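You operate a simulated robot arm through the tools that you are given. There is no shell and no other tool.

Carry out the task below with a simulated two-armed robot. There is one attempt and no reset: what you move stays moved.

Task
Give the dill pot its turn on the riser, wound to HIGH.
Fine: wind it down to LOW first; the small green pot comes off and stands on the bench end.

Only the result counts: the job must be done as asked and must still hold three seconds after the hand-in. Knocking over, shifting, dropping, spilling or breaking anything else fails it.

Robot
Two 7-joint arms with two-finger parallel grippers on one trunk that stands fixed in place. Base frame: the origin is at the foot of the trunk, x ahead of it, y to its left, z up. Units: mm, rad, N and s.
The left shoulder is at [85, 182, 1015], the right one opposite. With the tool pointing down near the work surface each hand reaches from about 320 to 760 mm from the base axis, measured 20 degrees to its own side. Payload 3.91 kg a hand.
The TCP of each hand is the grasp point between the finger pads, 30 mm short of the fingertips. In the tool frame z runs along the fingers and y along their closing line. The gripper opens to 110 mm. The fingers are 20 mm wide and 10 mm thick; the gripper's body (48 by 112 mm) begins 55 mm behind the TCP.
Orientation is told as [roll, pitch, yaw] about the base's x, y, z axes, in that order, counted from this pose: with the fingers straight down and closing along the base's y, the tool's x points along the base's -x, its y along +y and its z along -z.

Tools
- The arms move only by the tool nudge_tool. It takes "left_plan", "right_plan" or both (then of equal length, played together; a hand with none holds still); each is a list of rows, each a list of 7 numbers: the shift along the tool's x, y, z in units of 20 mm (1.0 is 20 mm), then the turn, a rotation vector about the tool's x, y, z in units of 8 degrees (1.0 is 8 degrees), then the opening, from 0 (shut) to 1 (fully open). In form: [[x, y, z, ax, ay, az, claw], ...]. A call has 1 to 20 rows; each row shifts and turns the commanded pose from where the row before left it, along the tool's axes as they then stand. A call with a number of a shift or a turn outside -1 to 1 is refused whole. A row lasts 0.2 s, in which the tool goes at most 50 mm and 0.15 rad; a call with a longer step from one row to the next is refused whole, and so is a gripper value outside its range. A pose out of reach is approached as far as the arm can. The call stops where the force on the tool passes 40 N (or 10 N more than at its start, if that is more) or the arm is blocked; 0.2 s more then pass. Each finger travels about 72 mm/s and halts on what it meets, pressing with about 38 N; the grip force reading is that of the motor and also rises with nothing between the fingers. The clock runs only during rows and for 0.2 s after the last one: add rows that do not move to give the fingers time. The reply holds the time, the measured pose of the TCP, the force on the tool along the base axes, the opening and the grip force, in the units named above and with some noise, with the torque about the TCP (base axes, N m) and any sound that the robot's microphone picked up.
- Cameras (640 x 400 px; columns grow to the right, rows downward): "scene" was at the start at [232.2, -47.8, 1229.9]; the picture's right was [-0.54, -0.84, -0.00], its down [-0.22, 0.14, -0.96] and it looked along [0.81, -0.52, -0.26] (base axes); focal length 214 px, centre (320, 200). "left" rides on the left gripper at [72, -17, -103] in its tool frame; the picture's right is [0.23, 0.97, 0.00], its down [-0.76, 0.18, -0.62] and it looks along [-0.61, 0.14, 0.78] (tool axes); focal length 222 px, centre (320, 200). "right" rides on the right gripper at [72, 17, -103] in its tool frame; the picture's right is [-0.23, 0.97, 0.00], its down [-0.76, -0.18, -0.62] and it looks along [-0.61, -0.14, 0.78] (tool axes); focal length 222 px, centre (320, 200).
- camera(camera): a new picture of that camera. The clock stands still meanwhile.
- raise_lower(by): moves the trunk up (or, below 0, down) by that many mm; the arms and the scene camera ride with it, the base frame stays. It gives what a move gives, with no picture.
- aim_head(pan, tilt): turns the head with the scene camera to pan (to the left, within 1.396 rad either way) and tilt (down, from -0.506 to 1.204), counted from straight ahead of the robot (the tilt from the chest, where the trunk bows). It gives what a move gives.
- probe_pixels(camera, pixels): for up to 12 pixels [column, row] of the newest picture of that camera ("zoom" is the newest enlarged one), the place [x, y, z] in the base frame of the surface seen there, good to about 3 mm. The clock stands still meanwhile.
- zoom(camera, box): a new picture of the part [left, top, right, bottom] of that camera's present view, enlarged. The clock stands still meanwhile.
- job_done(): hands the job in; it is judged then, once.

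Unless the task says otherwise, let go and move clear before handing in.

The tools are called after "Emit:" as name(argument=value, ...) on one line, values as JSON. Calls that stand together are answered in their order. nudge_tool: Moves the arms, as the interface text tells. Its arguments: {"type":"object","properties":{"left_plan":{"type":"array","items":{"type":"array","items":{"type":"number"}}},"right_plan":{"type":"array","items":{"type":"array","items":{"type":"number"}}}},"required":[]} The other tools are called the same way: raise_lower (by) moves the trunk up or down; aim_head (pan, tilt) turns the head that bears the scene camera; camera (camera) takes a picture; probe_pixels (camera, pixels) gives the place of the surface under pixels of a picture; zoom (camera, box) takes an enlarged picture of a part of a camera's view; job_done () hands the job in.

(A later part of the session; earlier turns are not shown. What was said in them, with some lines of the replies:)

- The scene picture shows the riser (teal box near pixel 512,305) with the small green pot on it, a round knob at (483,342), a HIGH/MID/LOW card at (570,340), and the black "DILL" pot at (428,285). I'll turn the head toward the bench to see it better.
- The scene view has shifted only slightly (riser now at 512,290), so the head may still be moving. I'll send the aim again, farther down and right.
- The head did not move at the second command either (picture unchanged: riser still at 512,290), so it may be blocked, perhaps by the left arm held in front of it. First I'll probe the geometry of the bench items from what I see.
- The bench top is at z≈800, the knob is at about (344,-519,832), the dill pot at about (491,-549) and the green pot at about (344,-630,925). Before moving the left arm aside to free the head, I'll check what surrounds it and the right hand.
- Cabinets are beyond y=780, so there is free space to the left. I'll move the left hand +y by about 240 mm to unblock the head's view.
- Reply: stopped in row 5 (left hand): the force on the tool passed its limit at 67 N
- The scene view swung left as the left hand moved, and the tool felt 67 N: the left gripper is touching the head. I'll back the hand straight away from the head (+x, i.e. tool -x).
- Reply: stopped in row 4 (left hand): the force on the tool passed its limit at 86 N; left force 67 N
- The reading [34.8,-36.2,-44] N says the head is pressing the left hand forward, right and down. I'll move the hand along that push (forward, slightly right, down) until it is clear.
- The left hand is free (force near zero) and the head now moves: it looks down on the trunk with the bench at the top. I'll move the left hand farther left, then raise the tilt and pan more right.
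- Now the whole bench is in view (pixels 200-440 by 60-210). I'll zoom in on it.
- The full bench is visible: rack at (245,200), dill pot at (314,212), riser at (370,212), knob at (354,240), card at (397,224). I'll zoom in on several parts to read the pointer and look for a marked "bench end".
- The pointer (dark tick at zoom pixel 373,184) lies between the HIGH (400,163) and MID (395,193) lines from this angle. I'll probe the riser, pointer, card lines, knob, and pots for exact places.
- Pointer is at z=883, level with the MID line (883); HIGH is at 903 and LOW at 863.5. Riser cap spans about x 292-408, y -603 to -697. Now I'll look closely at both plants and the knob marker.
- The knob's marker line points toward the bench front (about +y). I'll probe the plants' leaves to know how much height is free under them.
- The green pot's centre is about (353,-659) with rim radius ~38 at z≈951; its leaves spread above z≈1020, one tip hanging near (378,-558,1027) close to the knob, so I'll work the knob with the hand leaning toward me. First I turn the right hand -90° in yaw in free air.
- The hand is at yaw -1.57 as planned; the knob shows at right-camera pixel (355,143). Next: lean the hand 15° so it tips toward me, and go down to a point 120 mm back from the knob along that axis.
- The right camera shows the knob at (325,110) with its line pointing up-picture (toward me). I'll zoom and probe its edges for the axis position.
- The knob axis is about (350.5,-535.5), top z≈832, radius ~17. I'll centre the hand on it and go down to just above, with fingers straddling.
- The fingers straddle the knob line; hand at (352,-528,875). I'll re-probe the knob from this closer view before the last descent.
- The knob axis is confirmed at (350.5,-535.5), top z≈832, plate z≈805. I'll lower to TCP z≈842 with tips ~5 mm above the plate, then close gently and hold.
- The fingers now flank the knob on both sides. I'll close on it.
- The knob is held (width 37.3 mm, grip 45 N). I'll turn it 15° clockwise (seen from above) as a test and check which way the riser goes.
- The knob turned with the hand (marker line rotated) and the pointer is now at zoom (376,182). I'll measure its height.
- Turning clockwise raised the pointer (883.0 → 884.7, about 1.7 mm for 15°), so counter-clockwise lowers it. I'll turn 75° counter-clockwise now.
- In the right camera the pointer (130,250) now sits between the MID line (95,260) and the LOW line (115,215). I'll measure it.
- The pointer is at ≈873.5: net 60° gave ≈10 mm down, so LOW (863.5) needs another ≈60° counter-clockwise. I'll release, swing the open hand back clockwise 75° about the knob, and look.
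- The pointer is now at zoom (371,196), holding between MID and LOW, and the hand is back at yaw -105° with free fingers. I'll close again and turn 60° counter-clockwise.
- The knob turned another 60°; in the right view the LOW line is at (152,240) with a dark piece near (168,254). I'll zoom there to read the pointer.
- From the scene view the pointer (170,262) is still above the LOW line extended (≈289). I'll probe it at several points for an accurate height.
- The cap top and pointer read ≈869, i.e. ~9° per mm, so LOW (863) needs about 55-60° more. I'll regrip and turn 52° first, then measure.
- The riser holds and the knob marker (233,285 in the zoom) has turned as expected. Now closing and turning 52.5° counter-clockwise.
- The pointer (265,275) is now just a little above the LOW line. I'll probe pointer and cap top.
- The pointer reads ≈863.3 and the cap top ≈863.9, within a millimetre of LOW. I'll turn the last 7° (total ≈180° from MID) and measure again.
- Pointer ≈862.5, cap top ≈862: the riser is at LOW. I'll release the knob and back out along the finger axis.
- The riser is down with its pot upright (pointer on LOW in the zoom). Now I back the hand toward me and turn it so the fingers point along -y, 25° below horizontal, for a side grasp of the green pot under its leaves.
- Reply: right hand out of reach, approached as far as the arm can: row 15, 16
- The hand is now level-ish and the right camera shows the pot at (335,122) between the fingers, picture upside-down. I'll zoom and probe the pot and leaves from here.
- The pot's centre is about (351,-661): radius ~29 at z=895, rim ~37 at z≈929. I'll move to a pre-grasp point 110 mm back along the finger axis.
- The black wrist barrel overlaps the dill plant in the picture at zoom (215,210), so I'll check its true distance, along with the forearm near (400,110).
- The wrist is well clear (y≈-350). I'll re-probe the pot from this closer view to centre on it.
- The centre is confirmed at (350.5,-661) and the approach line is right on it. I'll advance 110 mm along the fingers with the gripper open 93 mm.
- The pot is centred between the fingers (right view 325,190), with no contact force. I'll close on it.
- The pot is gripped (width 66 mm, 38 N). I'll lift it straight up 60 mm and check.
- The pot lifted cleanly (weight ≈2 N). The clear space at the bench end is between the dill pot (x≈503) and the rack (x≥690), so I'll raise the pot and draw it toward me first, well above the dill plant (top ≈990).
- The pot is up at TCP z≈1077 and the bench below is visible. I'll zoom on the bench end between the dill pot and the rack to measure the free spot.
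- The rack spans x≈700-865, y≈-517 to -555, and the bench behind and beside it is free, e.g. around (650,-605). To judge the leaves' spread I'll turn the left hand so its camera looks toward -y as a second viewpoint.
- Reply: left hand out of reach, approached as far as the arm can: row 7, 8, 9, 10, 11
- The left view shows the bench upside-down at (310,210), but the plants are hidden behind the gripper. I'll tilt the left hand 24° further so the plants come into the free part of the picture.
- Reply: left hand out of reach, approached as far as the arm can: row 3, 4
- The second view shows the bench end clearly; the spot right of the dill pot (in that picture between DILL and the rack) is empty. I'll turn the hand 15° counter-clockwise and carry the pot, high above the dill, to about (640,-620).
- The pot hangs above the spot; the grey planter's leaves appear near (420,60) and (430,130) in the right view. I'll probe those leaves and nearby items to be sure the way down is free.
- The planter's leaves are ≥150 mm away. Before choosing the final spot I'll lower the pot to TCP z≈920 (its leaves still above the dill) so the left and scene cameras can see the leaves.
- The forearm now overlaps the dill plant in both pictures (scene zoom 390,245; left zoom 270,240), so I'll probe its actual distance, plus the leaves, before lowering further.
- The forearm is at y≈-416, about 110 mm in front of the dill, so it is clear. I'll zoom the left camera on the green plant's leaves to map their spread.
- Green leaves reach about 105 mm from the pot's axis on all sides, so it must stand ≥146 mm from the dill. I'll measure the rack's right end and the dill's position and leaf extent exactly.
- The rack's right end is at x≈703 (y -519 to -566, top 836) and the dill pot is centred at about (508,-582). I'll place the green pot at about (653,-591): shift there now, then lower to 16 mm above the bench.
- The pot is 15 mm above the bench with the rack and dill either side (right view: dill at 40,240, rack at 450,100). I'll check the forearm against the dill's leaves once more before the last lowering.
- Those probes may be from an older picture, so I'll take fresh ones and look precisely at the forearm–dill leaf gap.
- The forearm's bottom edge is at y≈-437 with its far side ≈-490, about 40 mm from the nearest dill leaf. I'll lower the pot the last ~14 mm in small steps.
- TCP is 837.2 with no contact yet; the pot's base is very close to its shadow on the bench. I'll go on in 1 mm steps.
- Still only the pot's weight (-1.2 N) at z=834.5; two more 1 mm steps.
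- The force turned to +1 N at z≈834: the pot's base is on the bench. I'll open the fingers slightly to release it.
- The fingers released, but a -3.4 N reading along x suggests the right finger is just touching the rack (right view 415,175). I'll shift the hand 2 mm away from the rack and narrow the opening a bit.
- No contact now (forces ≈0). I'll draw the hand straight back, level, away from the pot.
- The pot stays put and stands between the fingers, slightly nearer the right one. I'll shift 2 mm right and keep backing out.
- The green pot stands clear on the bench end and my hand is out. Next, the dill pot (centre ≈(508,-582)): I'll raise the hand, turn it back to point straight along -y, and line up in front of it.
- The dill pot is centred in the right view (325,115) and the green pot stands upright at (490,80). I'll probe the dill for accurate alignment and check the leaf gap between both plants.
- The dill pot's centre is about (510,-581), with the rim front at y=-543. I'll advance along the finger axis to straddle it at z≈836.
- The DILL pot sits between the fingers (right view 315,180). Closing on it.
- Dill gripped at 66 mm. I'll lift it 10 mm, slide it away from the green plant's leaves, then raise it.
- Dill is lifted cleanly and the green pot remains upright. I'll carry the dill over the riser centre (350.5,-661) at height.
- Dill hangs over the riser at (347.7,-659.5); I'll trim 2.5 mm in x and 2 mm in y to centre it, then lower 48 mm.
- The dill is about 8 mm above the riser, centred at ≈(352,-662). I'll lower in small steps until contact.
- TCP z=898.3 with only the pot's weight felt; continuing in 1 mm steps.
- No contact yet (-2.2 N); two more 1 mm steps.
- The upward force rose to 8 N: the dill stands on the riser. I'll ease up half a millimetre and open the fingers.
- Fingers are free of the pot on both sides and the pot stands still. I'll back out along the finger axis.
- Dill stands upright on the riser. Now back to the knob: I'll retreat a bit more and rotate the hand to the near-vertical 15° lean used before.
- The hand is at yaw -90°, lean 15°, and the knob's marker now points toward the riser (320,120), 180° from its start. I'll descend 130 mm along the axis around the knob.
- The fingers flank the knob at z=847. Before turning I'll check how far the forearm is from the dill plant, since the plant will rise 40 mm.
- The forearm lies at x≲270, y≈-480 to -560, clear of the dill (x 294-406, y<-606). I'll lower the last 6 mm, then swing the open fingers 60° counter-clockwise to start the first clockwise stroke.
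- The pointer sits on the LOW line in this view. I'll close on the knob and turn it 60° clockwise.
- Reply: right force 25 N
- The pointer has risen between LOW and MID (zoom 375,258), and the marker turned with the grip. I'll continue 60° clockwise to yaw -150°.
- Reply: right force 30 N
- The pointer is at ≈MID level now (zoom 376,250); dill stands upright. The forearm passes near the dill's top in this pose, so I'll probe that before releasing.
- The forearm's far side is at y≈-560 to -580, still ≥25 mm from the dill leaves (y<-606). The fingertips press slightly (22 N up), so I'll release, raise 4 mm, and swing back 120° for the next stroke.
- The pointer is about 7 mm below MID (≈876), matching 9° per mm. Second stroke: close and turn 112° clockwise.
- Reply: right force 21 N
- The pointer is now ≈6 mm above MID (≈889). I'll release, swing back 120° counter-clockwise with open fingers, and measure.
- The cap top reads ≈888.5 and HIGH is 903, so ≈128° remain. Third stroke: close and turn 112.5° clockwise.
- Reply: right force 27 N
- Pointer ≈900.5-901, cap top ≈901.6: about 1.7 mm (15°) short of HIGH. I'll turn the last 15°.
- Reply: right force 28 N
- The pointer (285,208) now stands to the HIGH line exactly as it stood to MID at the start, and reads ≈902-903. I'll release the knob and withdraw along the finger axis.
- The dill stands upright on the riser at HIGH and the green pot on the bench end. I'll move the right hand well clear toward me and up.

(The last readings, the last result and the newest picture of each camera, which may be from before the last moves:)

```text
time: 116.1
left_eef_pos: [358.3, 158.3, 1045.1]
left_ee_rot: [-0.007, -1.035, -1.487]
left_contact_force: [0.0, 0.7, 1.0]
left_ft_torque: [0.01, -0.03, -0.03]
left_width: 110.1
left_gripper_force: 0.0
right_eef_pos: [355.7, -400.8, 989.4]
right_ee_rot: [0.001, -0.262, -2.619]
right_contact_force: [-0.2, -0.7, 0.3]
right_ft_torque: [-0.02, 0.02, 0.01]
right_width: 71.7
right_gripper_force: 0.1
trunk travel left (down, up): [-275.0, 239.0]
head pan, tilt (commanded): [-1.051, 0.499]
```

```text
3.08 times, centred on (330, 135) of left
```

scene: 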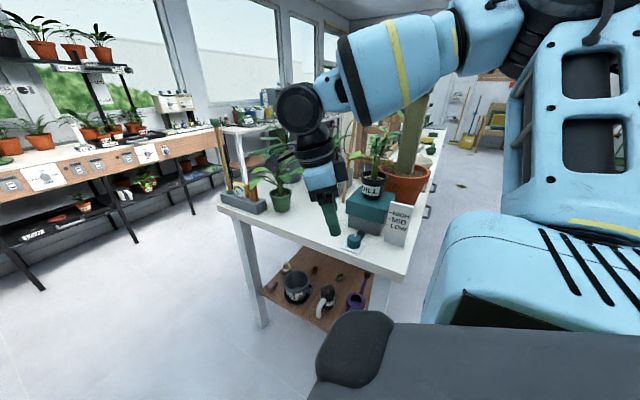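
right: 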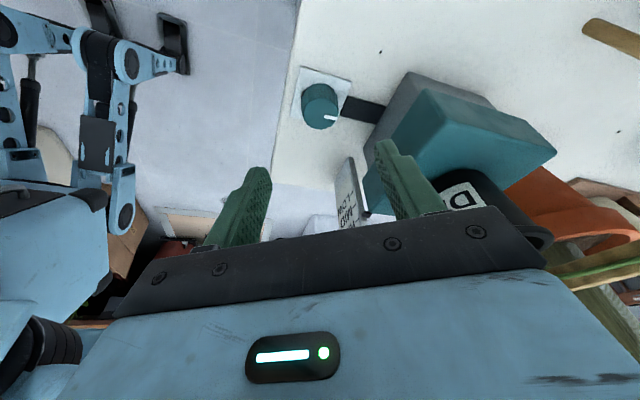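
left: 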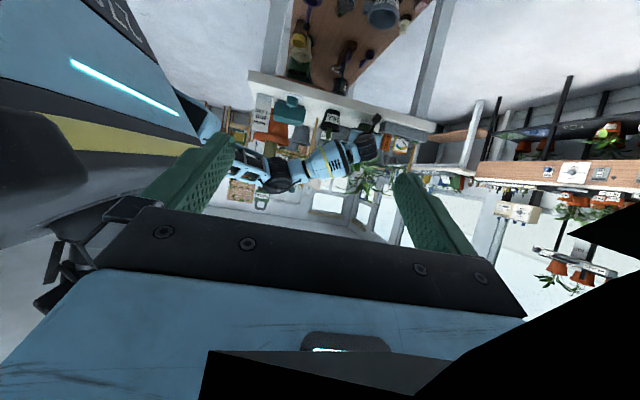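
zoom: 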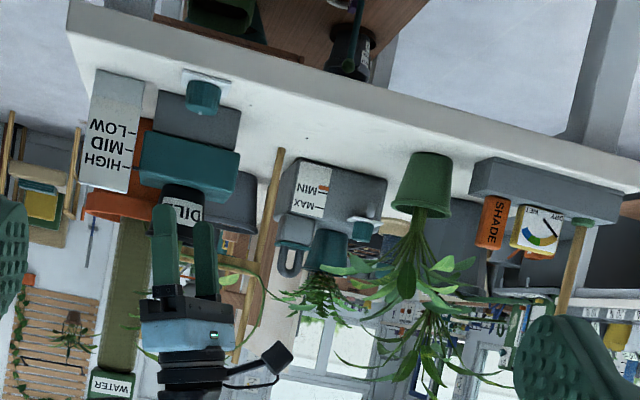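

Everything stands as wanted and the hand is clear. I'll verify the pointer against HIGH and that the rack, green pot and dill are where they should be.

Emit:
zoom(camera="scene", box=[370, 190, 410, 230])

Emit:
probe_pixels(camera="zoom", pixels=[[285, 203], [285, 208], [290, 212], [280, 206], [310, 90], [330, 75], [250, 150], [200, 150], [330, 225], [310, 222], [345, 80], [280, 130]])

Emit:
zoom(camera="scene", box=[210, 150, 310, 230])

Emit:
probe_pixels(camera="zoom", pixels=[[280, 255], [320, 230], [285, 295], [400, 200], [400, 240], [405, 290], [360, 215], [445, 215], [260, 200], [150, 190], [100, 60]])

```text
10.00 times, centred on (390, 210) of scene
```

zoom: 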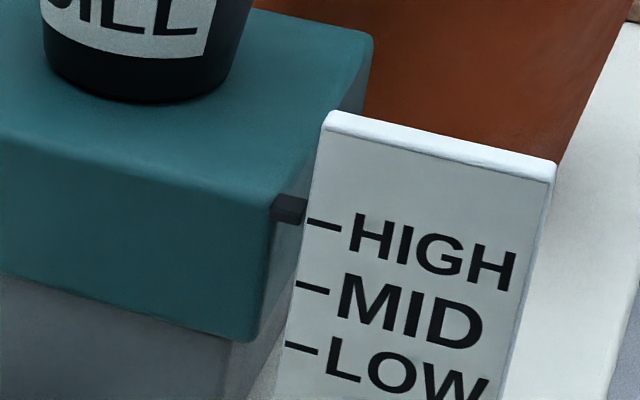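

```text
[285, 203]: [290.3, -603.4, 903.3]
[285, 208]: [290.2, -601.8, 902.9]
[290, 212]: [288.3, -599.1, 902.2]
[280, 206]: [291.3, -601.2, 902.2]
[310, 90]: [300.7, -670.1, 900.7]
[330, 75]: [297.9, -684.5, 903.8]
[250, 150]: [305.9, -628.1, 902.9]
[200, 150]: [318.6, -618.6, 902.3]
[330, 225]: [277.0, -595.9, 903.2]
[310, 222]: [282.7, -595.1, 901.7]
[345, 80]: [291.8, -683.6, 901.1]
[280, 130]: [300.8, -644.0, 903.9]
```

```text
5.00 times, centred on (260, 190) of scene
```

zoom: 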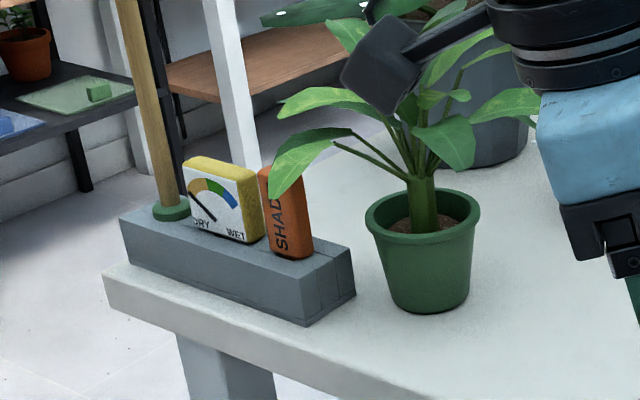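

```text
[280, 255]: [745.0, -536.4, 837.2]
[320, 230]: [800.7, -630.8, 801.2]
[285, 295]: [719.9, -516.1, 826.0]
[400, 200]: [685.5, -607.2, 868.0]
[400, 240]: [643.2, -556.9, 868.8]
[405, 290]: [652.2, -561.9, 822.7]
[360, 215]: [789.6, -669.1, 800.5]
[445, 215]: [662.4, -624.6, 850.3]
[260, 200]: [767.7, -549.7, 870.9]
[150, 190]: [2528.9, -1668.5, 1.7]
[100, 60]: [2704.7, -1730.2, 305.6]
```

The pointer reads ≈902.6 against the HIGH line at ≈903. The dill stands upright and centred on the riser, and the green pot stands upright on the bench end at about (655,-593). The rack and card look undisturbed and both hands are clear, so I'm handing in.

Emit:
job_done()

```text
The job is handed in.
```

The dill pot is on the riser with the pointer at HIGH, and the small green pot is standing on the bench end. I've handed the job in, but no verdict came back.

- **Riser:** I wound it down to LOW before moving either pot. With the dill in place, I wound it up to HIGH. The pointer last read about 902.6 mm against the HIGH line at about 903 mm.
- **Dill pot:** it is upright and roughly centred on the riser.
- **Green pot:** it is upright at about (655, -593), roughly 90 mm in from the bench edge, between the dill's old spot and the tool rack. The task didn't mark an exact spot, so I chose the largest free space on that end.
- **Contacts:** at the start the left hand was pressed against the head, and freeing it pushed with up to 86 N. While I was letting go of the green pot, a finger probably touched the tool rack with about 3 N. The rack looked unmoved in the last pictures.

Both hands were empty and clear of the pots when I handed in.
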